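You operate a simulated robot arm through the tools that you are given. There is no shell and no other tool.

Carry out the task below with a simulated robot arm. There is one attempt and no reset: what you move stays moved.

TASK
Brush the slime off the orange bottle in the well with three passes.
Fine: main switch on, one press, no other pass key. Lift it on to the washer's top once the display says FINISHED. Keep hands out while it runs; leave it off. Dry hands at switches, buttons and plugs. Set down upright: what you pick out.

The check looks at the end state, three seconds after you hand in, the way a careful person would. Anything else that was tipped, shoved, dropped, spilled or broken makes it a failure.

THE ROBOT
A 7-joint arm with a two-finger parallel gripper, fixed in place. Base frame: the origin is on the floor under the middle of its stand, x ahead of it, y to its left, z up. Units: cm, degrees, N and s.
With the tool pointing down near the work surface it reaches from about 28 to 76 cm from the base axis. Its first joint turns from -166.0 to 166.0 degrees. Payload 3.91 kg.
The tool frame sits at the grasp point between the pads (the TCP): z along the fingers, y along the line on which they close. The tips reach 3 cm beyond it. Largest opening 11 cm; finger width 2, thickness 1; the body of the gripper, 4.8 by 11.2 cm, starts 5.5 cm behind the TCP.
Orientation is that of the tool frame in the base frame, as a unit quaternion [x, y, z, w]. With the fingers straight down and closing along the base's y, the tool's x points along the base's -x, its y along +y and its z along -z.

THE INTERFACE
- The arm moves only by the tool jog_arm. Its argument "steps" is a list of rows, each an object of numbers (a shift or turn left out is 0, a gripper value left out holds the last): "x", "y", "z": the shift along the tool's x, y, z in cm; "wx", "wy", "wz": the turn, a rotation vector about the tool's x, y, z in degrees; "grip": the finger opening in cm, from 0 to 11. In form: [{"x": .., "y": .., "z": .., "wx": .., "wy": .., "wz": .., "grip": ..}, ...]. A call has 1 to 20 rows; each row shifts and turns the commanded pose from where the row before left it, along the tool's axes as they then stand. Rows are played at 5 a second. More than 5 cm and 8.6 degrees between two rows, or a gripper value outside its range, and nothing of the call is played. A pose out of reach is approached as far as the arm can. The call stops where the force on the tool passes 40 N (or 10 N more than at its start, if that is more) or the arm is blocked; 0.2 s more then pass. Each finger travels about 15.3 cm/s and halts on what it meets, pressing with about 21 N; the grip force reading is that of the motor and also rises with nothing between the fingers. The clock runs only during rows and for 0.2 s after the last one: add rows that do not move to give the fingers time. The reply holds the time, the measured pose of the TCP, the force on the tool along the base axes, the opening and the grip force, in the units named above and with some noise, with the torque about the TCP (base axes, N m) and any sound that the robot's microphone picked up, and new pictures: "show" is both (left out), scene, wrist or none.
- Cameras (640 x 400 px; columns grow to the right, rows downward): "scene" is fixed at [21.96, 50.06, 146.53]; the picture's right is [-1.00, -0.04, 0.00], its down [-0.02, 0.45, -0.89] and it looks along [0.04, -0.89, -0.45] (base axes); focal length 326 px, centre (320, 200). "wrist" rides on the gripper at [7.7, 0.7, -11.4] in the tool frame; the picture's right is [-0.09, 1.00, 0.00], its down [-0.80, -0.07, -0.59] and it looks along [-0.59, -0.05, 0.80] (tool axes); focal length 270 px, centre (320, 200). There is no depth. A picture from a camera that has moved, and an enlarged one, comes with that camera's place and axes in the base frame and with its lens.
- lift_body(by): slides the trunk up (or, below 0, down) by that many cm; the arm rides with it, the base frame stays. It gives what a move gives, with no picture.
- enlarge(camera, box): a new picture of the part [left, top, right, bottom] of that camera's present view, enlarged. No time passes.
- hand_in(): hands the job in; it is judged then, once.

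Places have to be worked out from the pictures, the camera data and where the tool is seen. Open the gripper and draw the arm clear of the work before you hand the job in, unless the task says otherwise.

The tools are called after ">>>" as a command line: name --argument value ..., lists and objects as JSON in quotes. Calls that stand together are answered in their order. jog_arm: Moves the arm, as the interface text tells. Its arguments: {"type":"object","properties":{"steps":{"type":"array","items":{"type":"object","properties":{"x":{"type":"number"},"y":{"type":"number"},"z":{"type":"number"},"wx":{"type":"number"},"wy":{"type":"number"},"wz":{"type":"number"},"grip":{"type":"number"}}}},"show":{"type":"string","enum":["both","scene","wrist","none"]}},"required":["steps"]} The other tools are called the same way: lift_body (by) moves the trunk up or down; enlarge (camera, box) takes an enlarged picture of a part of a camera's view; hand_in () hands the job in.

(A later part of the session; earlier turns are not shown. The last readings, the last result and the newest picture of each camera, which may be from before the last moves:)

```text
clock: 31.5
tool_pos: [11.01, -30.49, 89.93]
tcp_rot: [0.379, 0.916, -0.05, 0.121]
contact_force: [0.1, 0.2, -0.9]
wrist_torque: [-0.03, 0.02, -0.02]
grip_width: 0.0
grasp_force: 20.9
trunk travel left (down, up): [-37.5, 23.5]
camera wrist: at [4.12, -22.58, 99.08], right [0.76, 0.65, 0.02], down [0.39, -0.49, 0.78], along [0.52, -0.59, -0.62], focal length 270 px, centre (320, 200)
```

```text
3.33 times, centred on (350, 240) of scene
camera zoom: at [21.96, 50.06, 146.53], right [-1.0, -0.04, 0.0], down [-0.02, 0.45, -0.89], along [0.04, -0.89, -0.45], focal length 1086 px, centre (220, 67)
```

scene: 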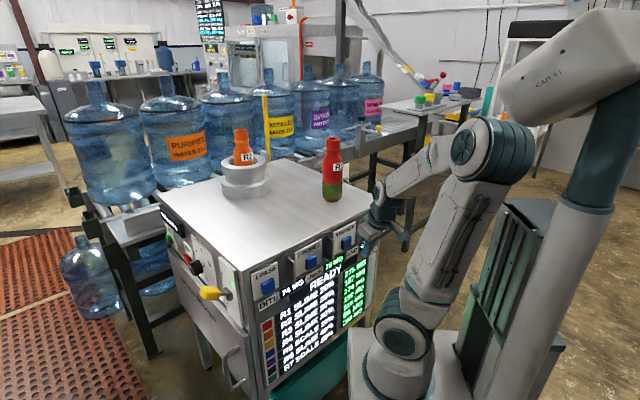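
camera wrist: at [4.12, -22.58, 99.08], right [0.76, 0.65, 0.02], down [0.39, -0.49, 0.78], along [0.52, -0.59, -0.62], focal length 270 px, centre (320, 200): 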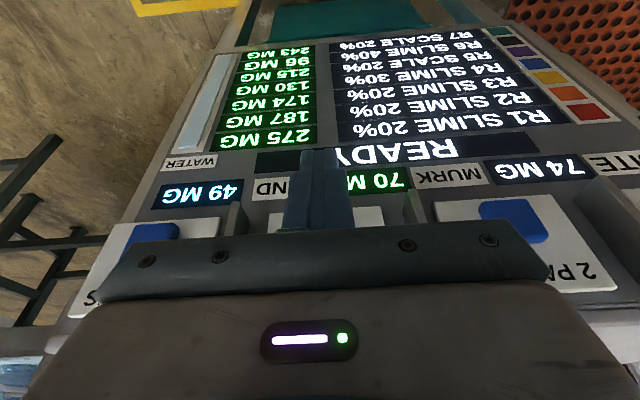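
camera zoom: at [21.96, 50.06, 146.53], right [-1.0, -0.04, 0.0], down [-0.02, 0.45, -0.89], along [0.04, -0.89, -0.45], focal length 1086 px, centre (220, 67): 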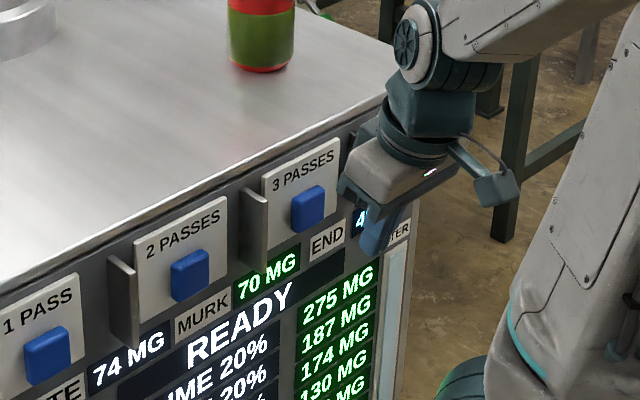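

The fingers are lined up with key 3 at the correct height. I'll advance 4.8 cm straight towards the panel, short of contact, then check.

>>> jog_arm --steps '[{"x": -1.55, "z": 0.41}, {"x": -1.55, "z": 0.41}, {"x": -1.55, "z": 0.41}, {}]'

>>> enlarge --camera "scene" --box '[300, 200, 400, 290]'

>>> enlarge --camera "wrist" --box '[220, 80, 420, 240]'

```text
clock: 32.5
tool_pos: [14.42, -33.89, 90.14]
tcp_rot: [0.378, 0.916, -0.051, 0.123]
contact_force: [-0.6, -0.1, 0.8]
wrist_torque: [0.0, 0.0, 0.0]
grip_width: 0.01
grasp_force: 20.7
trunk travel left (down, up): [-37.5, 23.5]
camera wrist: at [7.57, -26.05, 99.22], right [0.76, 0.65, 0.02], down [0.39, -0.49, 0.78], along [0.52, -0.59, -0.62], focal length 270 px, centre (320, 200)
```

scene: 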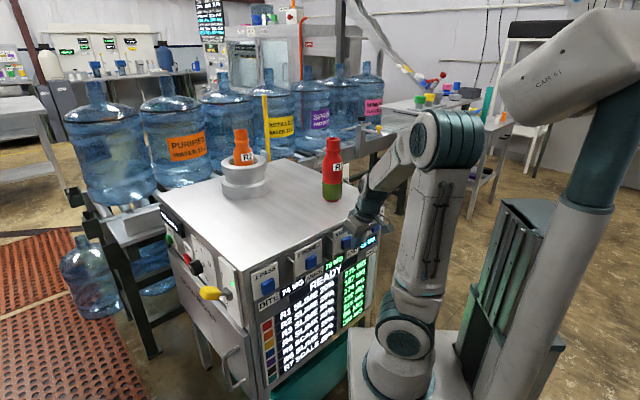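
wrist: 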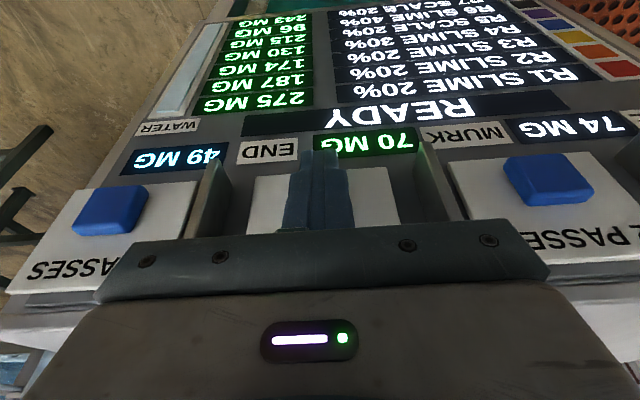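

```text
4.44 times, centred on (350, 245) of scene
camera zoom: at [21.96, 50.06, 146.53], right [-1.0, -0.04, 0.0], down [-0.02, 0.45, -0.89], along [0.04, -0.89, -0.45], focal length 1448 px, centre (187, 0)
```

zoom: 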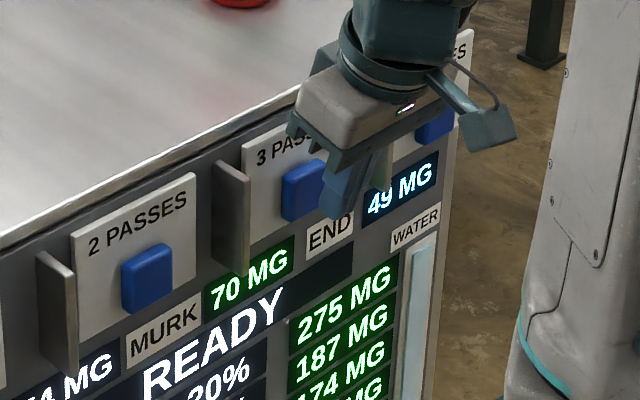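

```text
2.50 times, centred on (320, 160) of wrist
camera zoom: at [7.57, -26.05, 99.22], right [0.76, 0.65, 0.02], down [0.39, -0.49, 0.78], along [0.52, -0.59, -0.62], focal length 676 px, centre (320, 300)
```

zoom: 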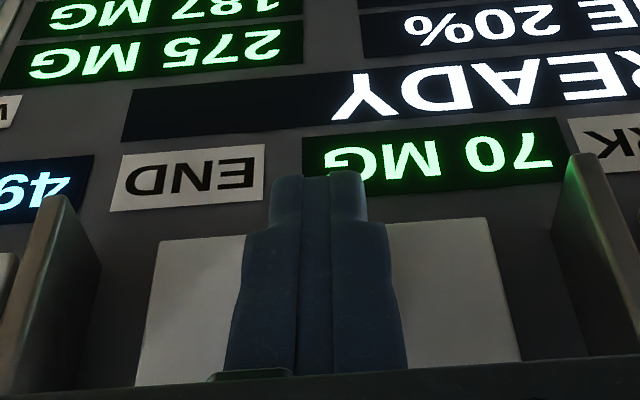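

The fingers are centred on the key-3 plate, about 2 cm from the button. I'll creep in with 3 mm steps.

>>> jog_arm --steps '[{"x": -0.29, "z": 0.078}, {"x": -0.29, "z": 0.078}, {"x": -0.29, "z": 0.078}, {"x": -0.29, "z": 0.078}, {}]' --show "scene"

>>> enlarge --camera "scene" --box '[300, 200, 400, 290]'

```text
clock: 33.7
tool_pos: [15.26, -34.71, 90.22]
tcp_rot: [0.379, 0.916, -0.05, 0.121]
contact_force: [-0.4, 0.1, 0.9]
wrist_torque: [-0.01, -0.01, 0.0]
grip_width: 0.0
grasp_force: 21.4
trunk travel left (down, up): [-37.5, 23.5]
```

scene: 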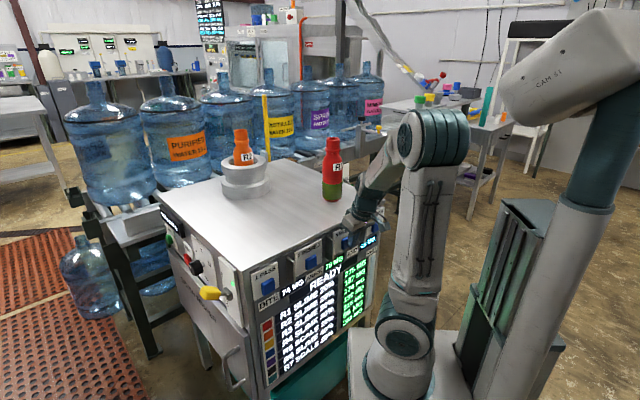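

```text
4.44 times, centred on (350, 245) of scene
camera zoom: at [21.96, 50.06, 146.53], right [-1.0, -0.04, 0.0], down [-0.02, 0.45, -0.89], along [0.04, -0.89, -0.45], focal length 1448 px, centre (187, 0)
```

zoom: 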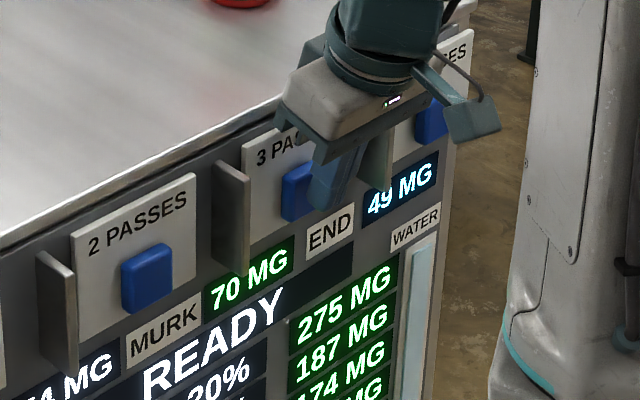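

No contact yet. I'll continue in smaller steps and stop at the first click.

>>> jog_arm --steps '[{"x": -0.24, "z": 0.065}, {"x": -0.24, "z": 0.065}, {"x": -0.24, "z": 0.065}]' --show "scene"

```text
clock: 34.5
tool_pos: [15.73, -35.18, 90.22]
tcp_rot: [0.378, 0.916, -0.05, 0.122]
contact_force: [-2.6, 1.6, -0.1]
wrist_torque: [0.03, 0.08, 0.0]
grip_width: 0.03
grasp_force: 20.8
trunk travel left (down, up): [-37.5, 23.5]
heard: click
```

scene: 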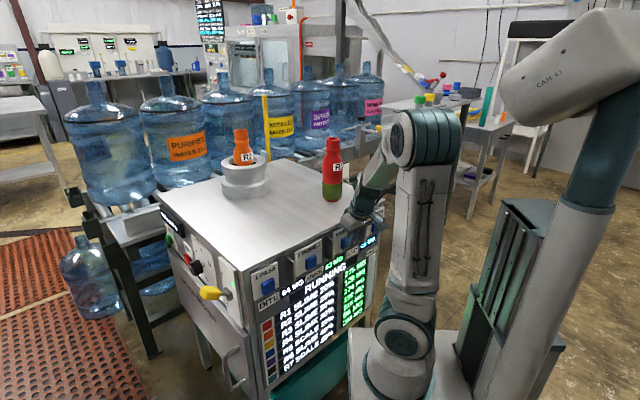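

One click, and the display now says RUNNING. I'll back straight off the key, untilt, and move to the front corner clear of the machine to wait.

>>> jog_arm --steps '[{"x": 1.93, "z": -0.52}, {"x": 1.93, "z": -0.52}, {"x": 1.93, "z": -0.52}, {"x": 1.93, "z": -0.52}, {"wy": 7.5}, {"wy": 7.0}, {"z": -4}, {"z": -4}, {"z": -4}, {"y": 4.5}, {"y": 4.5}, {"y": 4.5}, {"y": 4.5}, {"y": 4.5}, {"y": 4.5}, {"y": 4.5}, {"y": 4.5}, {"y": 4.5}, {}]'

>>> enlarge --camera "scene" --box '[240, 220, 400, 400]'

```text
clock: 38.5
tool_pos: [38.75, -0.54, 102.16]
tcp_rot: [0.382, 0.924, -0.001, 0.005]
contact_force: [0.3, 0.3, -0.7]
wrist_torque: [0.0, 0.0, 0.01]
grip_width: 0.0
grasp_force: 20.5
trunk travel left (down, up): [-37.5, 23.5]
camera wrist: at [33.67, 5.46, 113.51], right [0.76, 0.64, 0.0], down [0.51, -0.61, 0.6], along [0.39, -0.46, -0.8], focal length 270 px, centre (320, 200)
```

scene: 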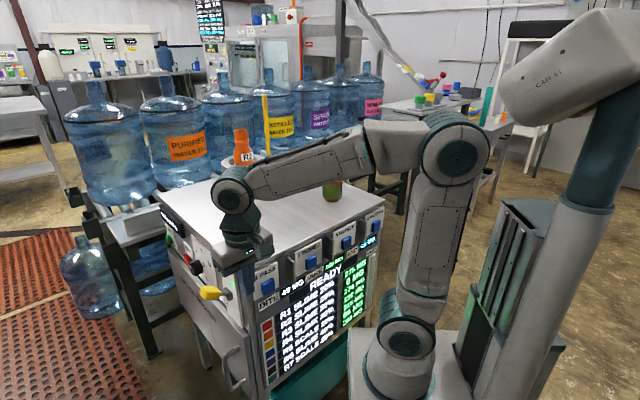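
wrist: 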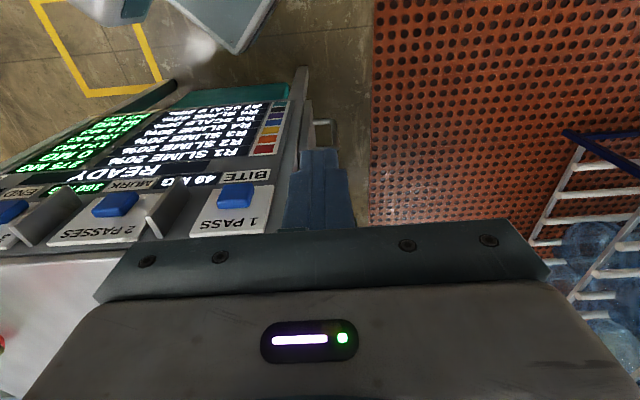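

```text
2.22 times, centred on (320, 310) of scene
camera zoom: at [21.96, 50.06, 146.53], right [-1.0, -0.04, 0.0], down [-0.02, 0.45, -0.89], along [0.04, -0.89, -0.45], focal length 724 px, centre (320, -44)
```

zoom: 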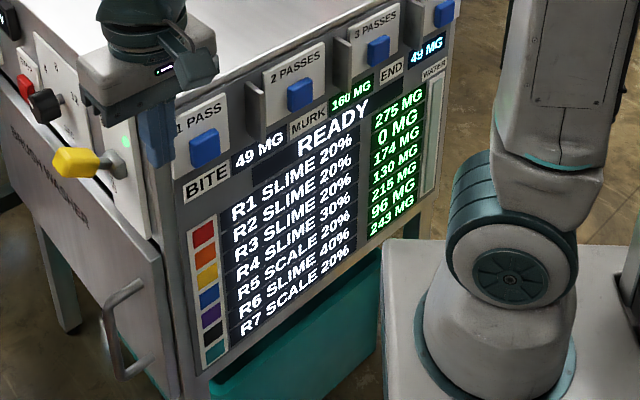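

The main display has gone from RUNNING back to READY, and R2 now shows 0 MG (bite 49, murk 160). I'll check the other display and the bottle for the FINISHED state.

>>> enlarge --camera "scene" --box '[150, 190, 220, 250]'

>>> enlarge --camera "scene" --box '[200, 110, 300, 210]'

>>> enlarge --camera "scene" --box '[290, 230, 390, 300]'

```text
6.67 times, centred on (185, 220) of scene
camera zoom: at [21.96, 50.06, 146.53], right [-1.0, -0.04, 0.0], down [-0.02, 0.45, -0.89], along [0.04, -0.89, -0.45], focal length 2172 px, centre (1220, 67)
```

zoom: 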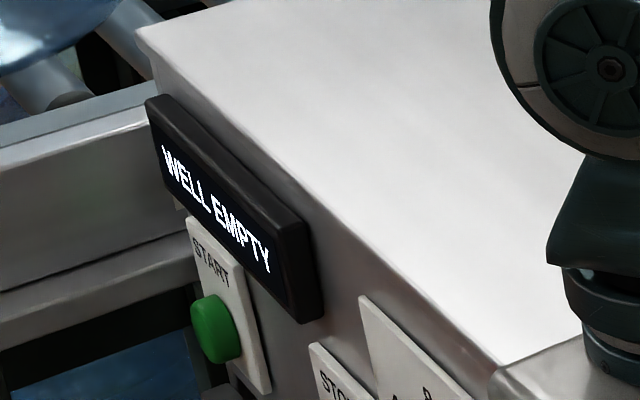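

```text
4.00 times, centred on (250, 160) of scene
camera zoom: at [21.96, 50.06, 146.53], right [-1.0, -0.04, 0.0], down [-0.02, 0.45, -0.89], along [0.04, -0.89, -0.45], focal length 1303 px, centre (600, 360)
```

zoom: 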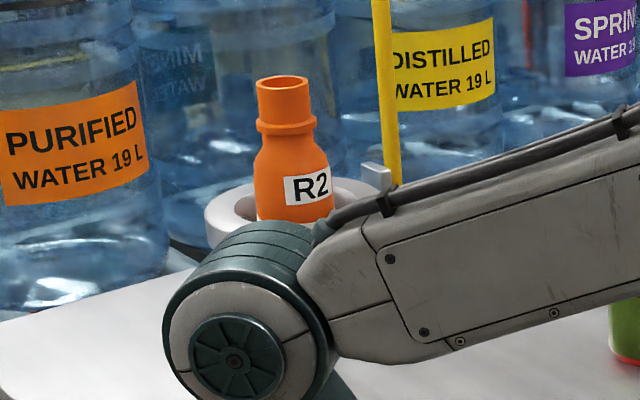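

```text
5.71 times, centred on (340, 265) of scene
camera zoom: at [21.96, 50.06, 146.53], right [-1.0, -0.04, 0.0], down [-0.02, 0.45, -0.89], along [0.04, -0.89, -0.45], focal length 1862 px, centre (206, -171)
```

zoom: 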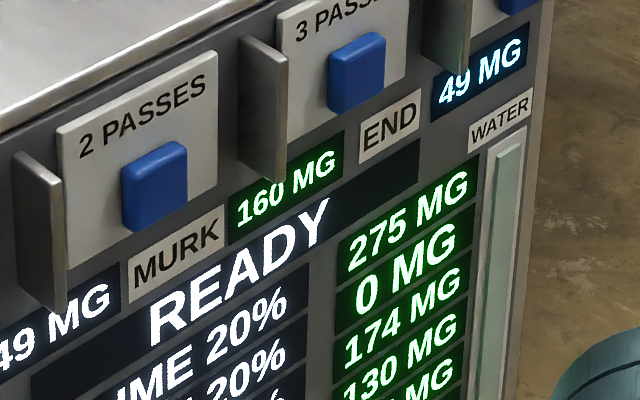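

All 187 MG is off R2 (bite went 74, 64, 49 over the three passes). I'll wait a few seconds without moving to see whether the display shows FINISHED.

>>> jog_arm --steps '[{}, {}, {}, {}, {}, {}, {}, {}, {}, {}]' --show "none"

>>> enlarge --camera "scene" --box '[240, 220, 400, 400]'

>>> enlarge --camera "scene" --box '[150, 190, 220, 250]'

```text
clock: 40.7
tool_pos: [38.58, -0.65, 102.18]
tcp_rot: [0.381, 0.924, -0.001, 0.006]
contact_force: [-0.4, 0.1, 0.5]
wrist_torque: [0.01, -0.03, -0.03]
grip_width: 0.01
grasp_force: 21.2
trunk travel left (down, up): [-37.5, 23.5]
```

```text
2.22 times, centred on (320, 310) of scene
camera zoom: at [21.96, 50.06, 146.53], right [-1.0, -0.04, 0.0], down [-0.02, 0.45, -0.89], along [0.04, -0.89, -0.45], focal length 724 px, centre (320, -44)
```

zoom: 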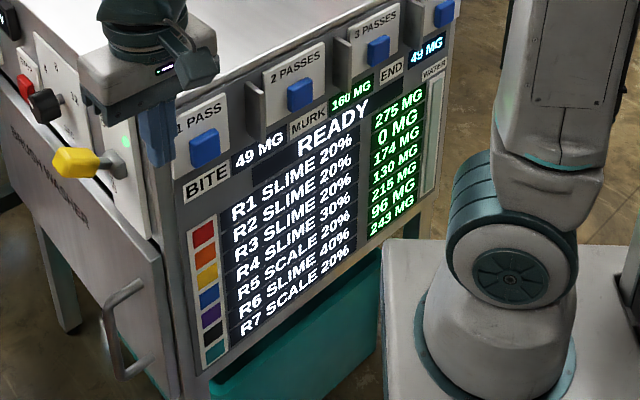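

```text
6.67 times, centred on (185, 220) of scene
camera zoom: at [21.96, 50.06, 146.53], right [-1.0, -0.04, 0.0], down [-0.02, 0.45, -0.89], along [0.04, -0.89, -0.45], focal length 2172 px, centre (1220, 67)
```

zoom: 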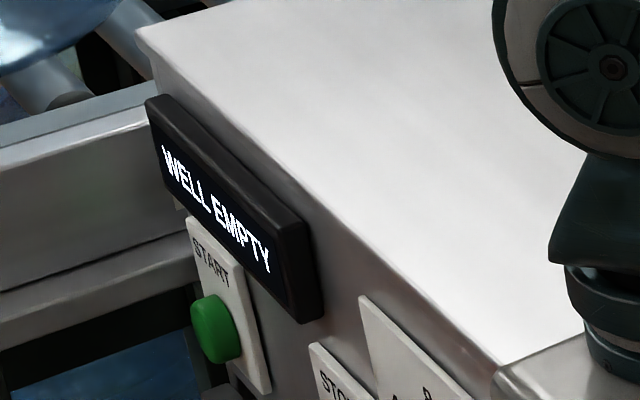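

Still READY, with R2 at 0 MG, so the cycle is over and FINISHED was shown briefly while I was moving away. With dry fingers I'll now switch the mains off, before touching the wet bottle. First I raise the hand and point it horizontally along the switch face again.

>>> jog_arm --steps '[{"z": -4}, {"z": -4}, {"z": -4}, {"wy": -8.2}, {"wy": -8.2}, {"wy": -8.2}, {"wy": -8.2}, {"wy": -8.2}, {"wy": -8.2}, {"wy": -8.2}, {"wy": -8.2}, {"wy": -8.2}, {"wy": -8.2}, {"wy": -7.4}, {}]'

>>> lift_body --by -20

>>> jog_arm --steps '[{}]'

>>> enlarge --camera "scene" --box '[180, 200, 300, 340]'

```text
clock: 43.3
tool_pos: [40.72, 5.02, 110.2]
tcp_rot: [0.237, 0.828, -0.149, 0.487]
contact_force: [-0.7, -0.5, -0.3]
wrist_torque: [0.02, 0.0, 0.04]
grip_width: 0.0
grasp_force: 20.4
trunk travel left (down, up): [-37.5, 23.5]
stopped in row 12: the arm was blocked; the commanded pose is now the measured one
camera wrist: at [29.57, 13.03, 108.98], right [0.57, 0.82, 0.06], down [-0.14, 0.03, 0.99], along [0.81, -0.57, 0.13], focal length 270 px, centre (320, 200)
```

scene: 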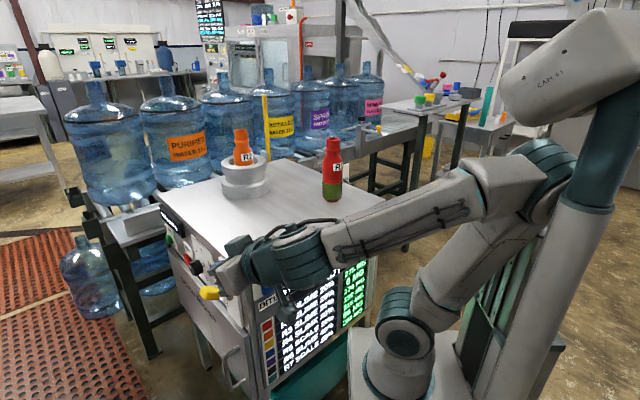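
wrist: 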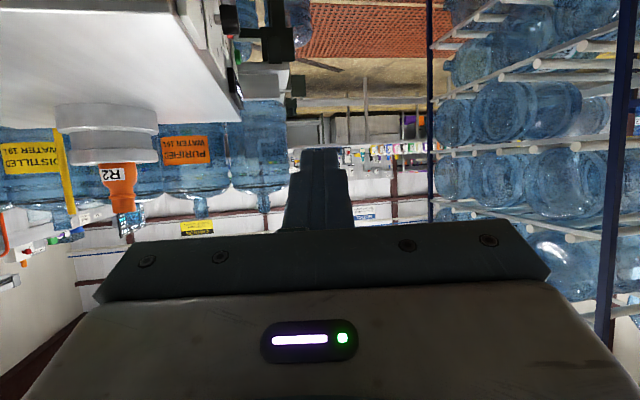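

```text
clock: 45.4
tool_pos: [42.12, 4.31, 87.33]
tcp_rot: [0.241, 0.846, -0.152, 0.45]
contact_force: [-1.0, -0.2, 1.1]
wrist_torque: [-0.02, 0.0, 0.0]
grip_width: 0.01
grasp_force: 21.2
trunk travel left (down, up): [-17.5, 43.5]
```

```text
clock: 46.0
tool_pos: [42.21, 4.19, 87.36]
tcp_rot: [0.244, 0.846, -0.153, 0.449]
contact_force: [-0.2, -0.7, 1.0]
wrist_torque: [0.02, 0.02, 0.01]
grip_width: 0.0
grasp_force: 21.3
trunk travel left (down, up): [-17.5, 43.5]
stopped in row 1: the arm was blocked; the commanded pose is now the measured one
camera wrist: at [31.07, 12.3, 87.21], right [0.59, 0.81, 0.03], down [-0.06, 0.0, 1.0], along [0.81, -0.59, 0.05], focal length 270 px, centre (320, 200)
```

scene: 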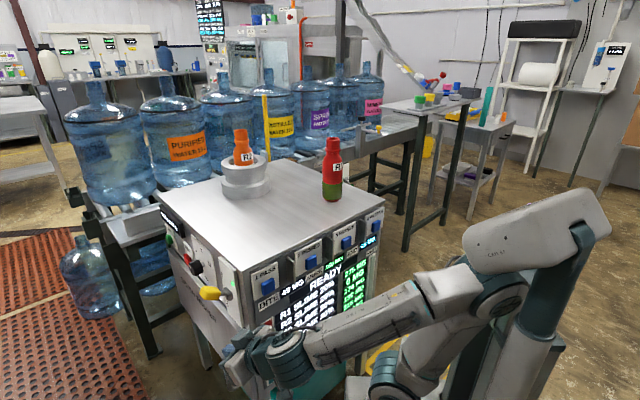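
wrist: 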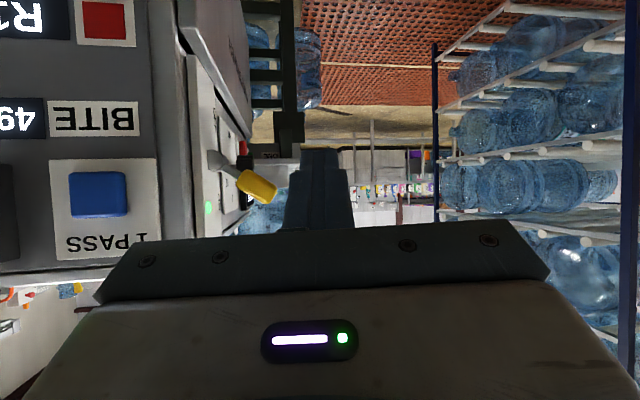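

```text
2.86 times, centred on (240, 270) of scene
camera zoom: at [21.96, 50.06, 146.53], right [-1.0, -0.04, 0.0], down [-0.02, 0.45, -0.89], along [0.04, -0.89, -0.45], focal length 931 px, centre (549, 0)
```

zoom: 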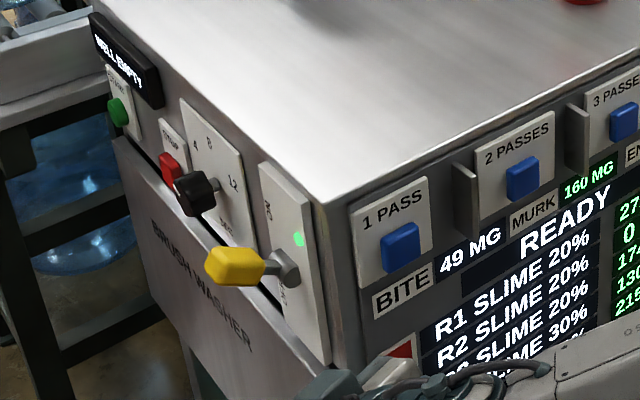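

The arm's elbow has come up against the robot's own mast, so the tilt stopped part way. Nothing in the scene moved. I'll ease the hand outwards (+x), outboard of the washer, to free the elbow.

>>> jog_arm --steps '[{"x": -0.956, "y": 1.1, "z": 1.37}, {"x": -0.956, "y": 1.1, "z": 1.37}, {"x": -0.956, "y": 1.1, "z": 1.37}, {}]'

```text
clock: 47.0
tool_pos: [48.08, 4.55, 87.48]
tcp_rot: [0.242, 0.847, -0.152, 0.449]
contact_force: [-0.5, 0.4, -0.4]
wrist_torque: [-0.03, 0.03, 0.01]
grip_width: 0.0
grasp_force: 20.6
trunk travel left (down, up): [-17.5, 43.5]
camera wrist: at [36.88, 12.61, 87.34], right [0.59, 0.81, 0.03], down [-0.06, 0.0, 1.0], along [0.81, -0.59, 0.05], focal length 270 px, centre (320, 200)
```

scene: 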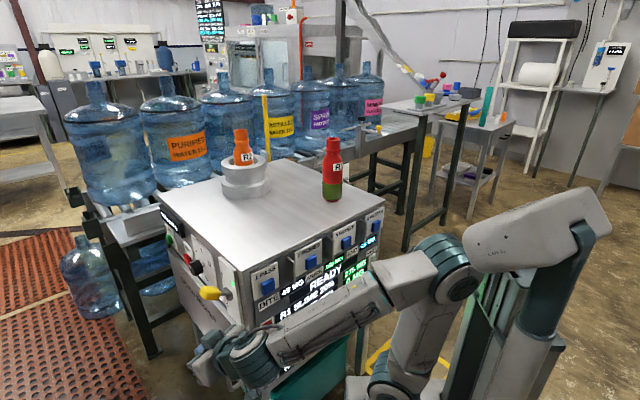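
wrist: 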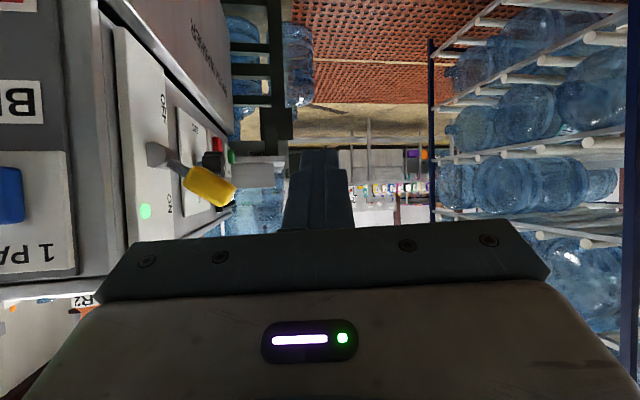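

The elbow is free, and the wrist camera clearly shows the lever at ON with the handle centre near [52.6, -12.5, 87.1]. To switch off I only need to press down from above, so I'll turn the heading towards the face (-35° about vertical) and raise the hand above the handle.

>>> jog_arm --steps '[{"x": -3.13, "y": -0.15, "z": -2.06}, {"x": -3.13, "y": -0.15, "z": -2.06}, {"wx": 5.84, "wy": 0.28, "wz": 3.85}, {"wx": 5.84, "wy": 0.28, "wz": 3.85}, {"wx": 5.84, "wy": 0.28, "wz": 3.85}, {"wx": 5.84, "wy": 0.28, "wz": 3.85}, {"wx": 5.84, "wy": 0.28, "wz": 3.85}, {}]'

```text
clock: 48.8
tool_pos: [48.25, 4.4, 94.99]
tcp_rot: [0.485, 0.735, -0.28, 0.383]
contact_force: [-0.3, 0.5, 0.1]
wrist_torque: [0.04, 0.0, 0.01]
grip_width: 0.0
grasp_force: 20.9
trunk travel left (down, up): [-17.5, 43.5]
camera wrist: at [43.68, 17.44, 94.85], right [0.94, 0.33, 0.03], down [-0.05, 0.04, 1.0], along [0.32, -0.94, 0.05], focal length 270 px, centre (320, 200)
```

scene: 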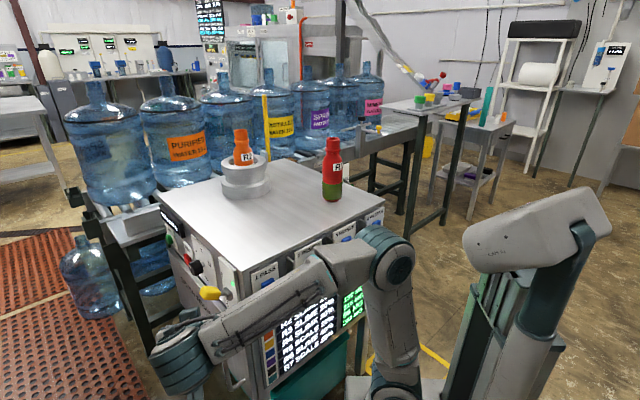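
wrist: 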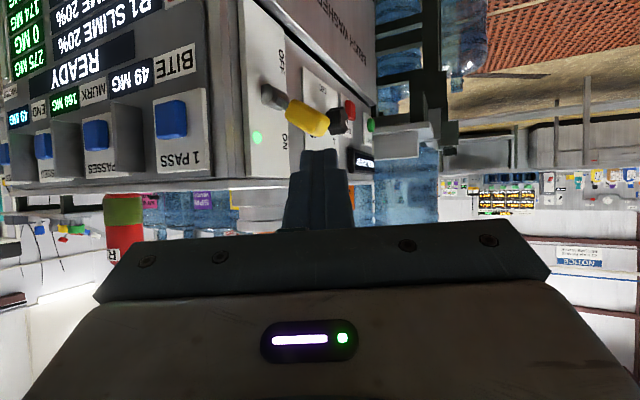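

The handle is confirmed at about [52.4, -12.5, 87]. I'll move the fingertips above it, keeping about 2.5 cm of clearance.

>>> jog_arm --steps '[{"x": -2.22, "y": -0.47, "z": 3.4}, {"x": -2.22, "y": -0.47, "z": 3.4}, {"x": -2.22, "y": -0.47, "z": 3.4}, {"x": -2.22, "y": -0.47, "z": 3.4}, {}]'

>>> enlarge --camera "scene" --box '[160, 220, 280, 350]'

>>> enlarge --camera "wrist" --box '[200, 60, 400, 240]'

```text
clock: 50.0
tool_pos: [52.36, -11.22, 95.0]
tcp_rot: [0.485, 0.735, -0.28, 0.382]
contact_force: [0.5, 0.1, -0.5]
wrist_torque: [0.01, 0.01, 0.0]
grip_width: 0.0
grasp_force: 21.4
trunk travel left (down, up): [-17.5, 43.5]
camera wrist: at [47.94, 1.75, 94.84], right [0.94, 0.33, 0.03], down [-0.05, 0.04, 1.0], along [0.33, -0.94, 0.05], focal length 270 px, centre (320, 200)
```

scene: 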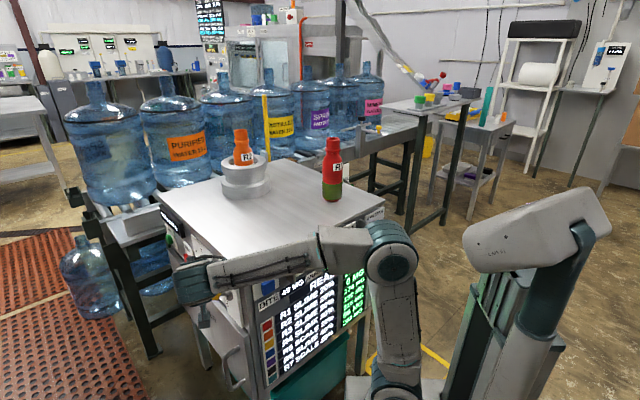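
wrist: 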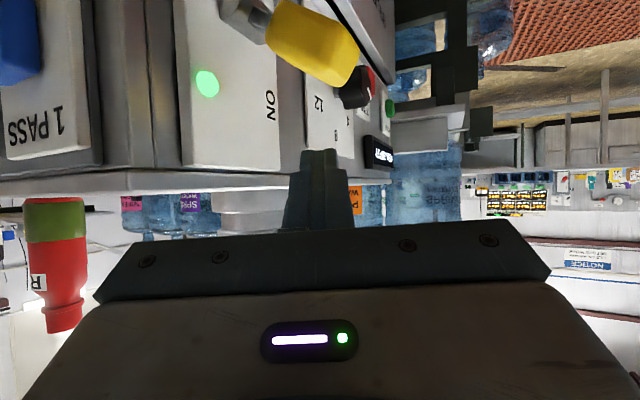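

```text
3.08 times, centred on (220, 285) of scene
camera zoom: at [21.96, 50.06, 146.53], right [-1.0, -0.04, 0.0], down [-0.02, 0.45, -0.89], along [0.04, -0.89, -0.45], focal length 1003 px, centre (628, -62)
```

zoom: 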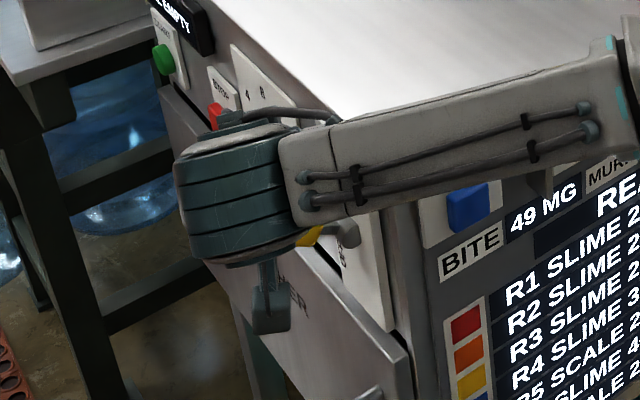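

```text
2.22 times, centred on (300, 150) of wrist
camera zoom: at [47.94, 1.75, 94.84], right [0.94, 0.33, 0.03], down [-0.05, 0.04, 1.0], along [0.33, -0.94, 0.05], focal length 601 px, centre (364, 311)
```

zoom: 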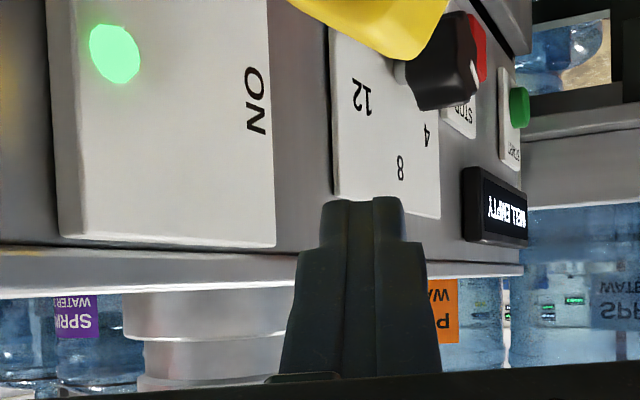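

The fingertips are directly over the handle. I'll press straight down in 1 cm steps to swing the lever to OFF.

>>> jog_arm --steps '[{"x": 0.835, "y": 0.04, "z": 0.551}, {"x": 0.835, "y": 0.04, "z": 0.551}, {"x": 0.835, "y": 0.04, "z": 0.551}, {"x": 0.835, "y": 0.04, "z": 0.551}, {"x": 0.835, "y": 0.04, "z": 0.551}, {"x": 0.835, "y": 0.04, "z": 0.551}, {"x": 0.835, "y": 0.04, "z": 0.551}, {"x": 0.835, "y": 0.04, "z": 0.551}, {"x": 0.835, "y": 0.04, "z": 0.551}, {"x": 0.835, "y": 0.04, "z": 0.551}, {}]'

>>> enlarge --camera "scene" --box '[240, 240, 400, 400]'

```text
clock: 52.4
tool_pos: [52.37, -11.49, 84.98]
tcp_rot: [0.485, 0.735, -0.279, 0.382]
contact_force: [-0.9, 0.3, -0.1]
wrist_torque: [-0.04, -0.02, 0.05]
grip_width: 0.0
grasp_force: 21.0
trunk travel left (down, up): [-17.5, 43.5]
heard: click
camera wrist: at [47.94, 1.62, 84.88], right [0.94, 0.33, 0.03], down [-0.05, 0.04, 1.0], along [0.33, -0.94, 0.05], focal length 270 px, centre (320, 200)
```

scene: 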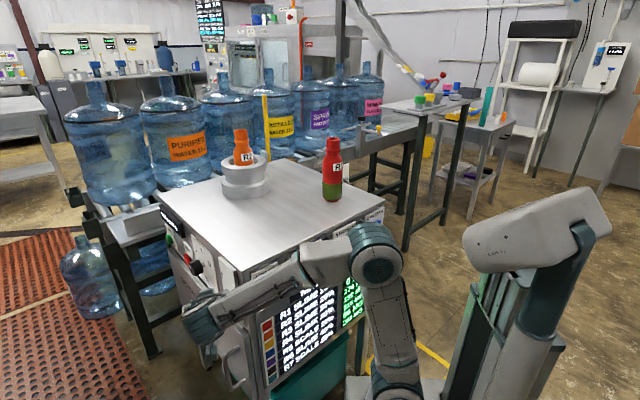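
wrist: 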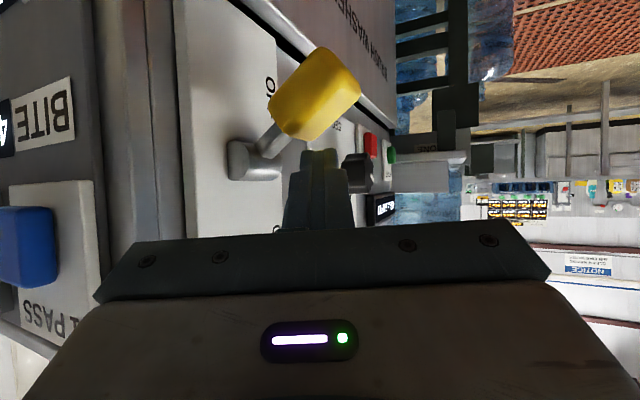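

```text
2.50 times, centred on (320, 320) of scene
camera zoom: at [21.96, 50.06, 146.53], right [-1.0, -0.04, 0.0], down [-0.02, 0.45, -0.89], along [0.04, -0.89, -0.45], focal length 815 px, centre (320, -100)
```

zoom: 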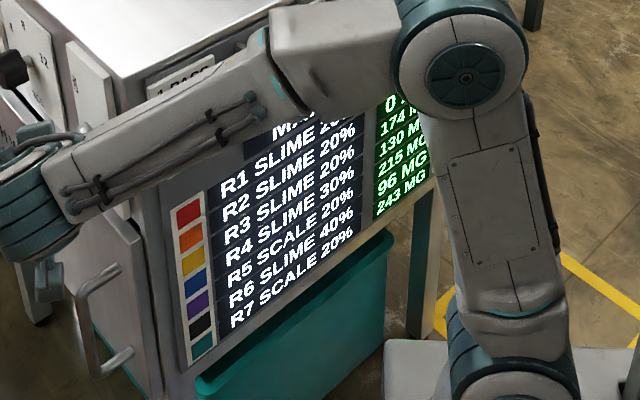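

Click, the lever is down again and the display shows MAINS OFF. I'll lift off, back away from the face and raise the trunk to work above the washer's top.

>>> jog_arm --steps '[{"x": -4.17, "y": -0.2, "z": -2.75}, {"x": -4.17, "y": -0.2, "z": -2.75}, {"x": 2.22, "y": 0.47, "z": -3.4}, {"x": 2.22, "y": 0.47, "z": -3.4}, {"x": 2.22, "y": 0.47, "z": -3.4}, {"x": 2.22, "y": 0.47, "z": -3.4}, {}]' --show "scene"

>>> enlarge --camera "scene" --box '[150, 190, 400, 390]'

>>> lift_body --by 38

>>> jog_arm --steps '[{}]'

```text
clock: 54.0
tool_pos: [48.19, 4.76, 94.92]
tcp_rot: [0.484, 0.735, -0.279, 0.383]
contact_force: [-0.5, 0.3, 0.2]
wrist_torque: [0.0, 0.01, -0.02]
grip_width: 0.02
grasp_force: 21.4
trunk travel left (down, up): [-17.5, 43.5]
```

scene: 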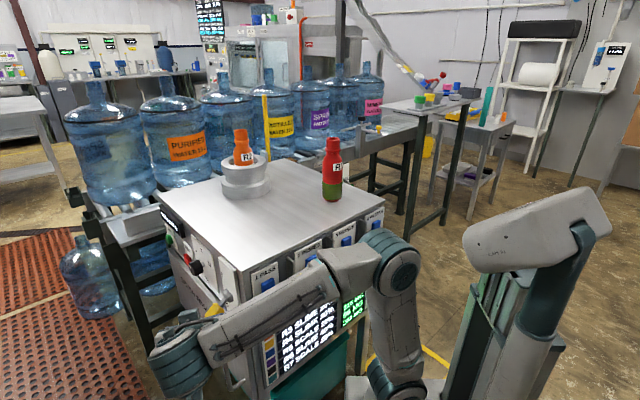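

```text
2.00 times, centred on (275, 290) of scene
camera zoom: at [21.96, 50.06, 146.53], right [-1.0, -0.04, 0.0], down [-0.02, 0.45, -0.89], along [0.04, -0.89, -0.45], focal length 652 px, centre (410, 20)
```

zoom: 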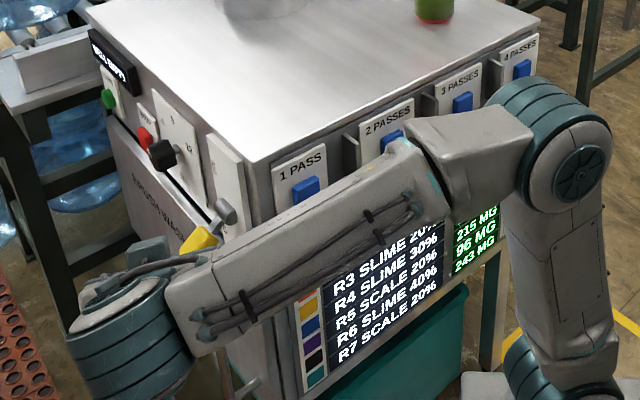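

```text
clock: 57.7
tool_pos: [48.15, 4.74, 133.09]
tcp_rot: [0.484, 0.735, -0.279, 0.383]
contact_force: [0.4, 0.1, 0.1]
wrist_torque: [0.01, -0.02, -0.01]
grip_width: 0.01
grasp_force: 21.3
trunk travel left (down, up): [-55.5, 5.5]
```

```text
clock: 58.1
tool_pos: [48.17, 4.75, 133.03]
tcp_rot: [0.485, 0.735, -0.28, 0.383]
contact_force: [0.0, -0.6, -0.4]
wrist_torque: [-0.01, 0.02, 0.0]
grip_width: 0.0
grasp_force: 20.6
trunk travel left (down, up): [-55.5, 5.5]
camera wrist: at [43.69, 17.78, 132.87], right [0.94, 0.33, 0.03], down [-0.05, 0.04, 1.0], along [0.33, -0.94, 0.05], focal length 270 px, centre (320, 200)
```

scene: 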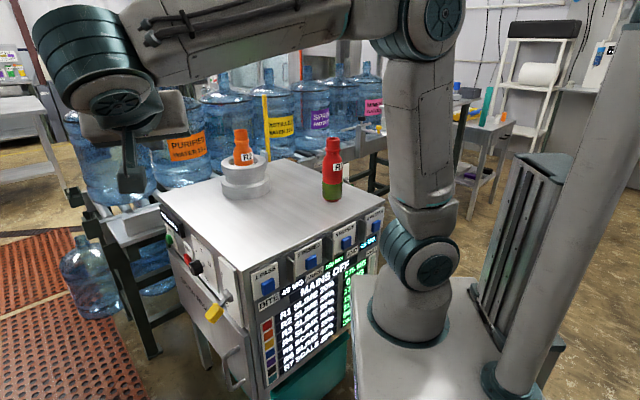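
wrist: 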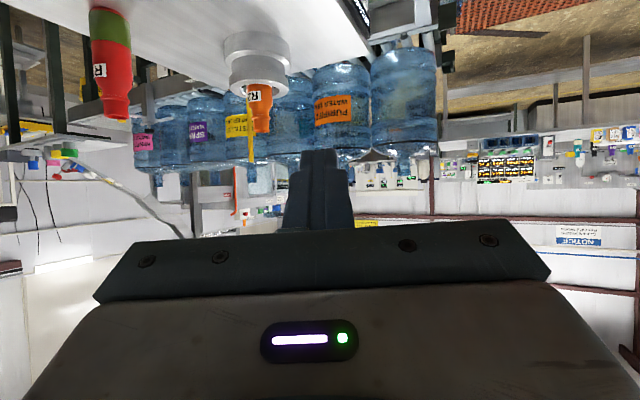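

MAINS OFF is displayed. This wrist view shows R1, the well and R2 together, so I'll zoom in to triangulate them.

>>> enlarge --camera "wrist" --box '[200, 20, 320, 150]'

>>> enlarge --camera "wrist" --box '[60, 0, 180, 130]'

>>> enlarge --camera "scene" --box '[200, 110, 300, 210]'

>>> enlarge --camera "scene" --box '[290, 120, 390, 220]'

```text
3.08 times, centred on (260, 85) of wrist
camera zoom: at [43.69, 17.78, 132.87], right [0.94, 0.33, 0.03], down [-0.05, 0.04, 1.0], along [0.33, -0.94, 0.05], focal length 832 px, centre (505, 554)
```

zoom: 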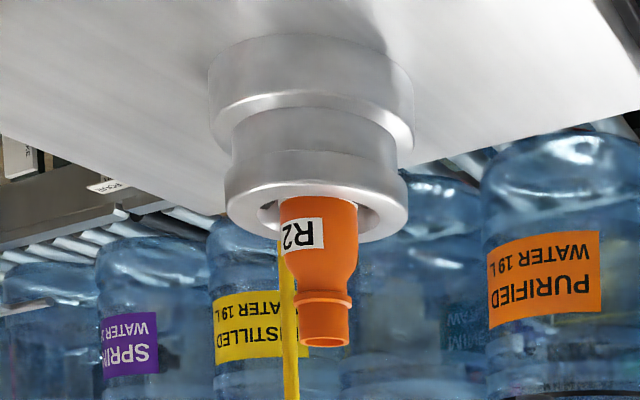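

```text
3.08 times, centred on (120, 65) of wrist
camera zoom: at [43.69, 17.78, 132.87], right [0.94, 0.33, 0.03], down [-0.05, 0.04, 1.0], along [0.33, -0.94, 0.05], focal length 832 px, centre (935, 615)
```

zoom: 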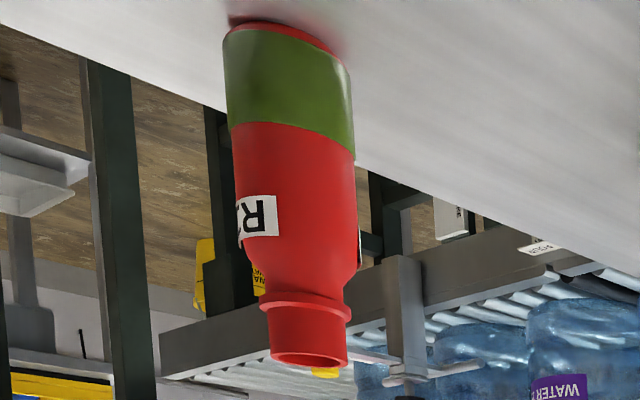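

```text
4.00 times, centred on (250, 160) of scene
camera zoom: at [21.96, 50.06, 146.53], right [-1.0, -0.04, 0.0], down [-0.02, 0.45, -0.89], along [0.04, -0.89, -0.45], focal length 1303 px, centre (600, 360)
```

zoom: 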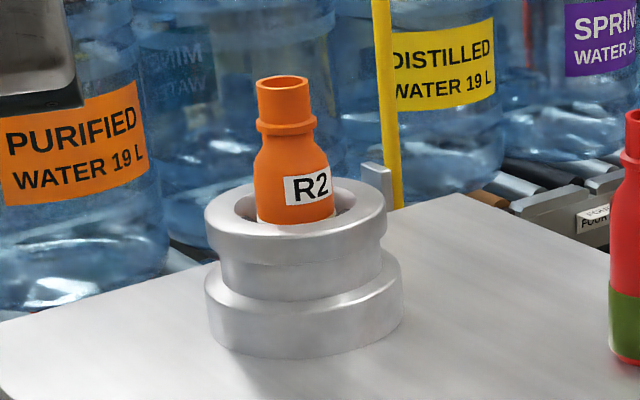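

```text
4.00 times, centred on (340, 170) of scene
camera zoom: at [21.96, 50.06, 146.53], right [-1.0, -0.04, 0.0], down [-0.02, 0.45, -0.89], along [0.04, -0.89, -0.45], focal length 1303 px, centre (240, 320)
```

zoom: 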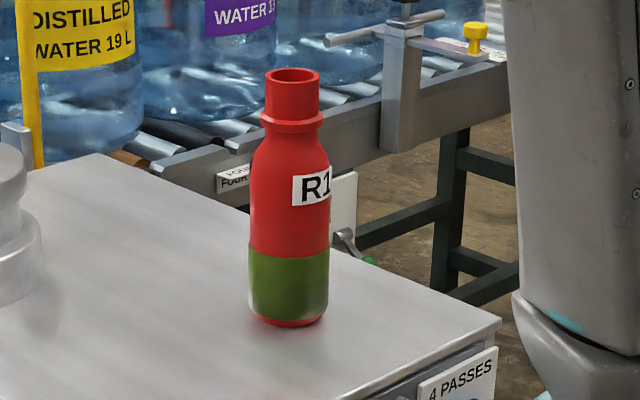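

Triangulation puts R2's axis at about (54.0, -58.4): mouth z≈117, collar 113.3, ring top 105.9. R1 is at (22.4, -52.7). The well is too far for a straight-down grasp, so I'll aim the tool along -47° heading, 30° below horizontal, and move in high over the washer's empty front.

>>> jog_arm --steps '[{"wx": -6.31, "wy": -1.27, "wz": -3.01}, {"wx": -6.31, "wy": -1.27, "wz": -3.01}, {"wx": -6.31, "wy": -1.27, "wz": -3.01}, {"x": -0.825, "y": -3.51, "z": 2.7}, {"x": -0.825, "y": -3.51, "z": 2.7}, {"x": -0.825, "y": -3.51, "z": 2.7}, {"x": -0.825, "y": -3.51, "z": 2.7}, {"x": -0.825, "y": -3.51, "z": 2.7}, {}]'

```text
clock: 60.1
tool_pos: [44.56, -17.18, 129.8]
tcp_rot: [0.347, 0.794, -0.2, 0.458]
contact_force: [0.2, 0.4, -0.5]
wrist_torque: [0.01, -0.05, 0.02]
grip_width: 0.0
grasp_force: 20.8
trunk travel left (down, up): [-55.5, 5.5]
camera wrist: at [35.73, -6.63, 128.84], right [0.76, 0.64, 0.08], down [-0.13, 0.04, 0.99], along [0.64, -0.76, 0.11], focal length 270 px, centre (320, 200)
```

scene: 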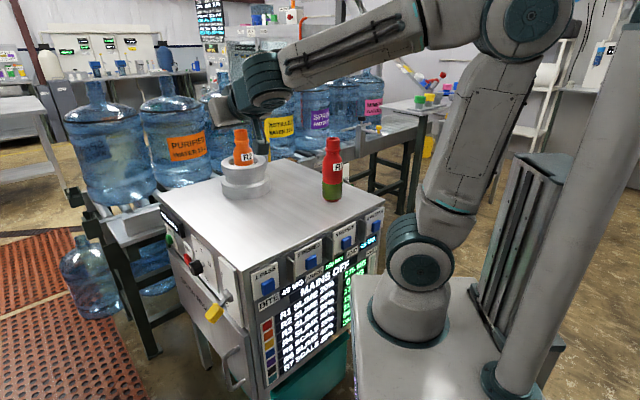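
wrist: 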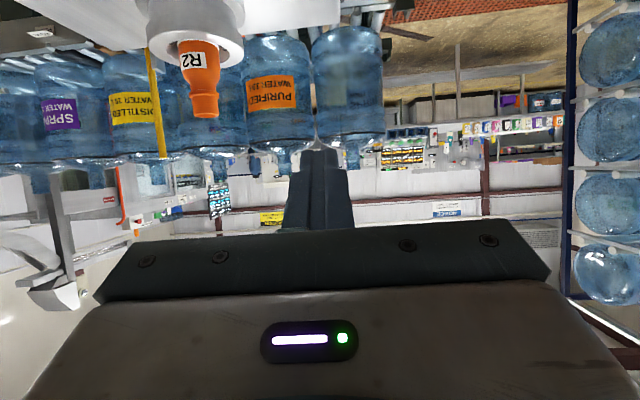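

On track and clear. Continuing to the stand-off point in front of the well, and opening the gripper.

>>> jog_arm --steps '[{"x": -0.825, "y": -3.51, "z": 2.7}, {"x": -0.825, "y": -3.51, "z": 2.7}, {"x": -0.825, "y": -3.51, "z": 2.7}, {"x": -0.825, "y": -3.51, "z": 2.7}, {"x": -0.825, "y": -3.51, "z": 2.7}, {"x": -0.825, "y": -3.51, "z": 2.7}, {"grip": 11}, {"grip": 11}, {}]'

>>> enlarge --camera "wrist" --box '[200, 0, 440, 160]'

```text
clock: 62.1
tool_pos: [40.11, -43.89, 126.16]
tcp_rot: [0.348, 0.793, -0.2, 0.459]
contact_force: [-1.2, -0.6, -0.4]
wrist_torque: [0.02, -0.05, 0.06]
grip_width: 11.03
grasp_force: 0.2
trunk travel left (down, up): [-55.5, 5.5]
camera wrist: at [31.38, -33.31, 125.2], right [0.76, 0.64, 0.08], down [-0.13, 0.03, 0.99], along [0.63, -0.76, 0.11], focal length 270 px, centre (320, 200)
```

scene: 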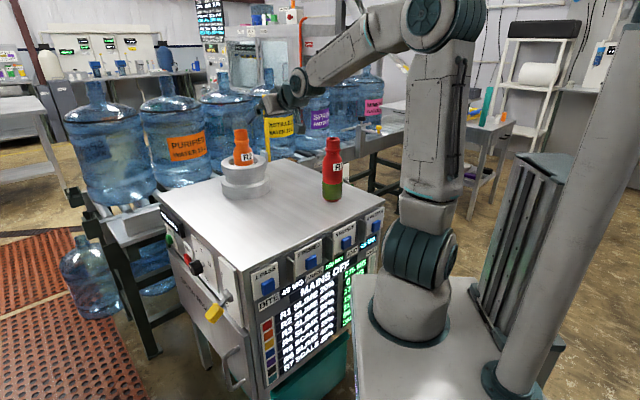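
wrist: 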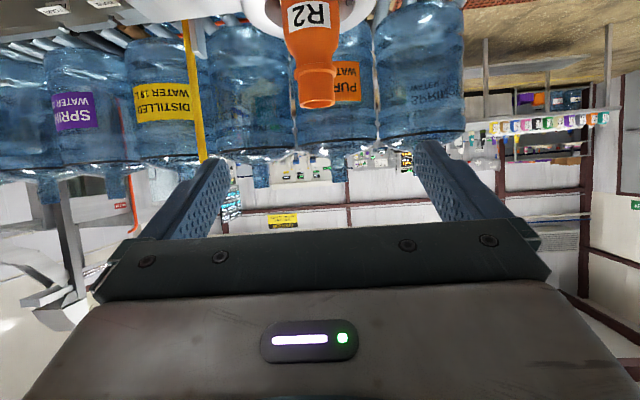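

```text
2.50 times, centred on (320, 80) of wrist
camera zoom: at [31.38, -33.31, 125.2], right [0.76, 0.64, 0.08], down [-0.13, 0.03, 0.99], along [0.63, -0.76, 0.11], focal length 676 px, centre (320, 500)
```

zoom: 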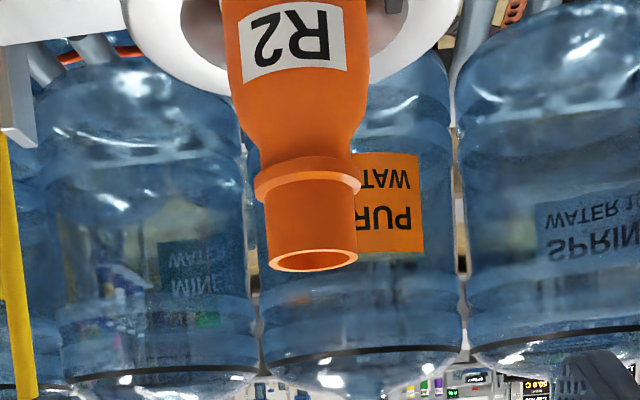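

From this close view R2's axis is at about (54.6, -60.3), which puts it 0.5 cm to the right of my line and 21.9 cm ahead. I'll shift sideways and come down to z≈112.5 at the stand-off, still over empty washer top.

>>> jog_arm --steps '[{"y": -0.5}, {"x": 3.95, "z": 2.28}, {"x": 3.95, "z": 2.28}, {"x": 3.95, "z": 2.28}, {}]'

>>> enlarge --camera "wrist" --box '[180, 20, 460, 220]'

>>> enlarge --camera "scene" --box '[210, 80, 350, 210]'

```text
clock: 63.3
tool_pos: [40.15, -43.97, 112.26]
tcp_rot: [0.347, 0.794, -0.2, 0.458]
contact_force: [0.3, -0.7, -0.2]
wrist_torque: [-0.02, 0.0, 0.02]
grip_width: 10.99
grasp_force: 0.1
trunk travel left (down, up): [-55.5, 5.5]
camera wrist: at [31.27, -33.46, 111.32], right [0.76, 0.64, 0.08], down [-0.13, 0.04, 0.99], along [0.64, -0.76, 0.11], focal length 270 px, centre (320, 200)
```

scene: 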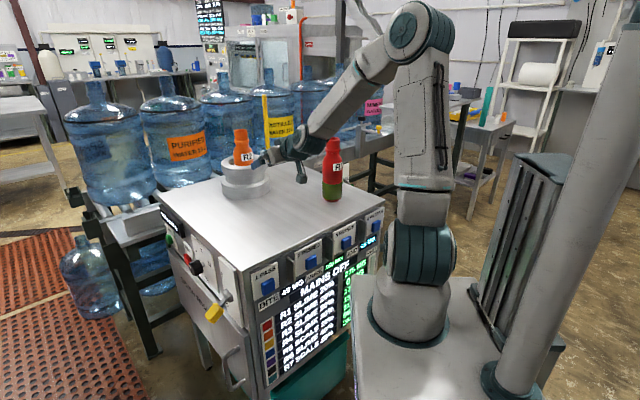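
wrist: 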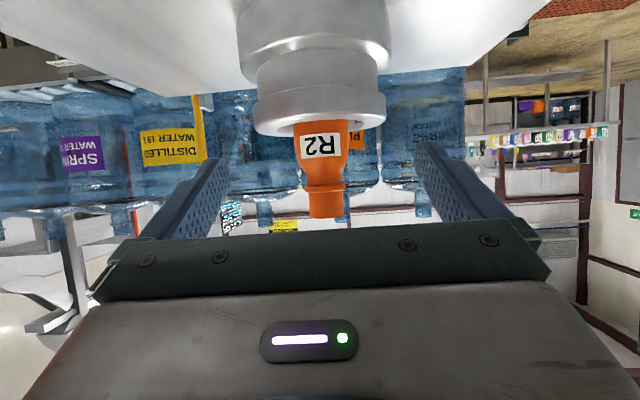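

```text
2.00 times, centred on (320, 120) of wrist
camera zoom: at [31.27, -33.46, 111.32], right [0.76, 0.64, 0.08], down [-0.13, 0.04, 0.99], along [0.64, -0.76, 0.11], focal length 541 px, centre (320, 360)
```

zoom: 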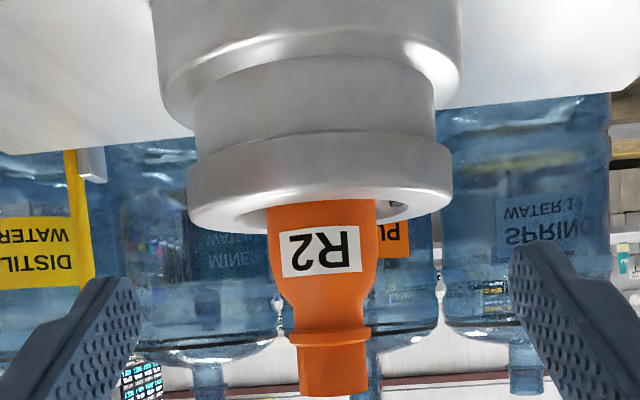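

```text
3.08 times, centred on (280, 145) of scene
camera zoom: at [21.96, 50.06, 146.53], right [-1.0, -0.04, 0.0], down [-0.02, 0.45, -0.89], along [0.04, -0.89, -0.45], focal length 1003 px, centre (443, 369)
```

zoom: 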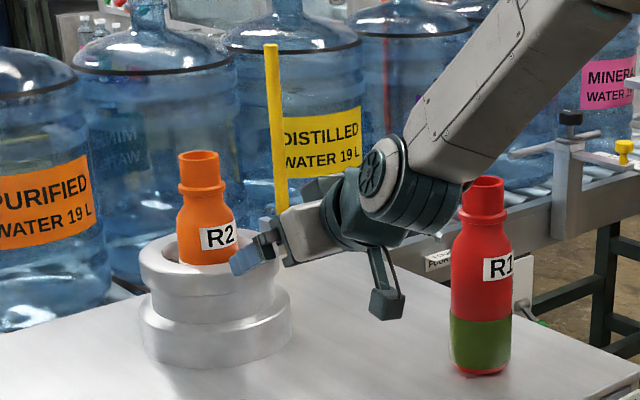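

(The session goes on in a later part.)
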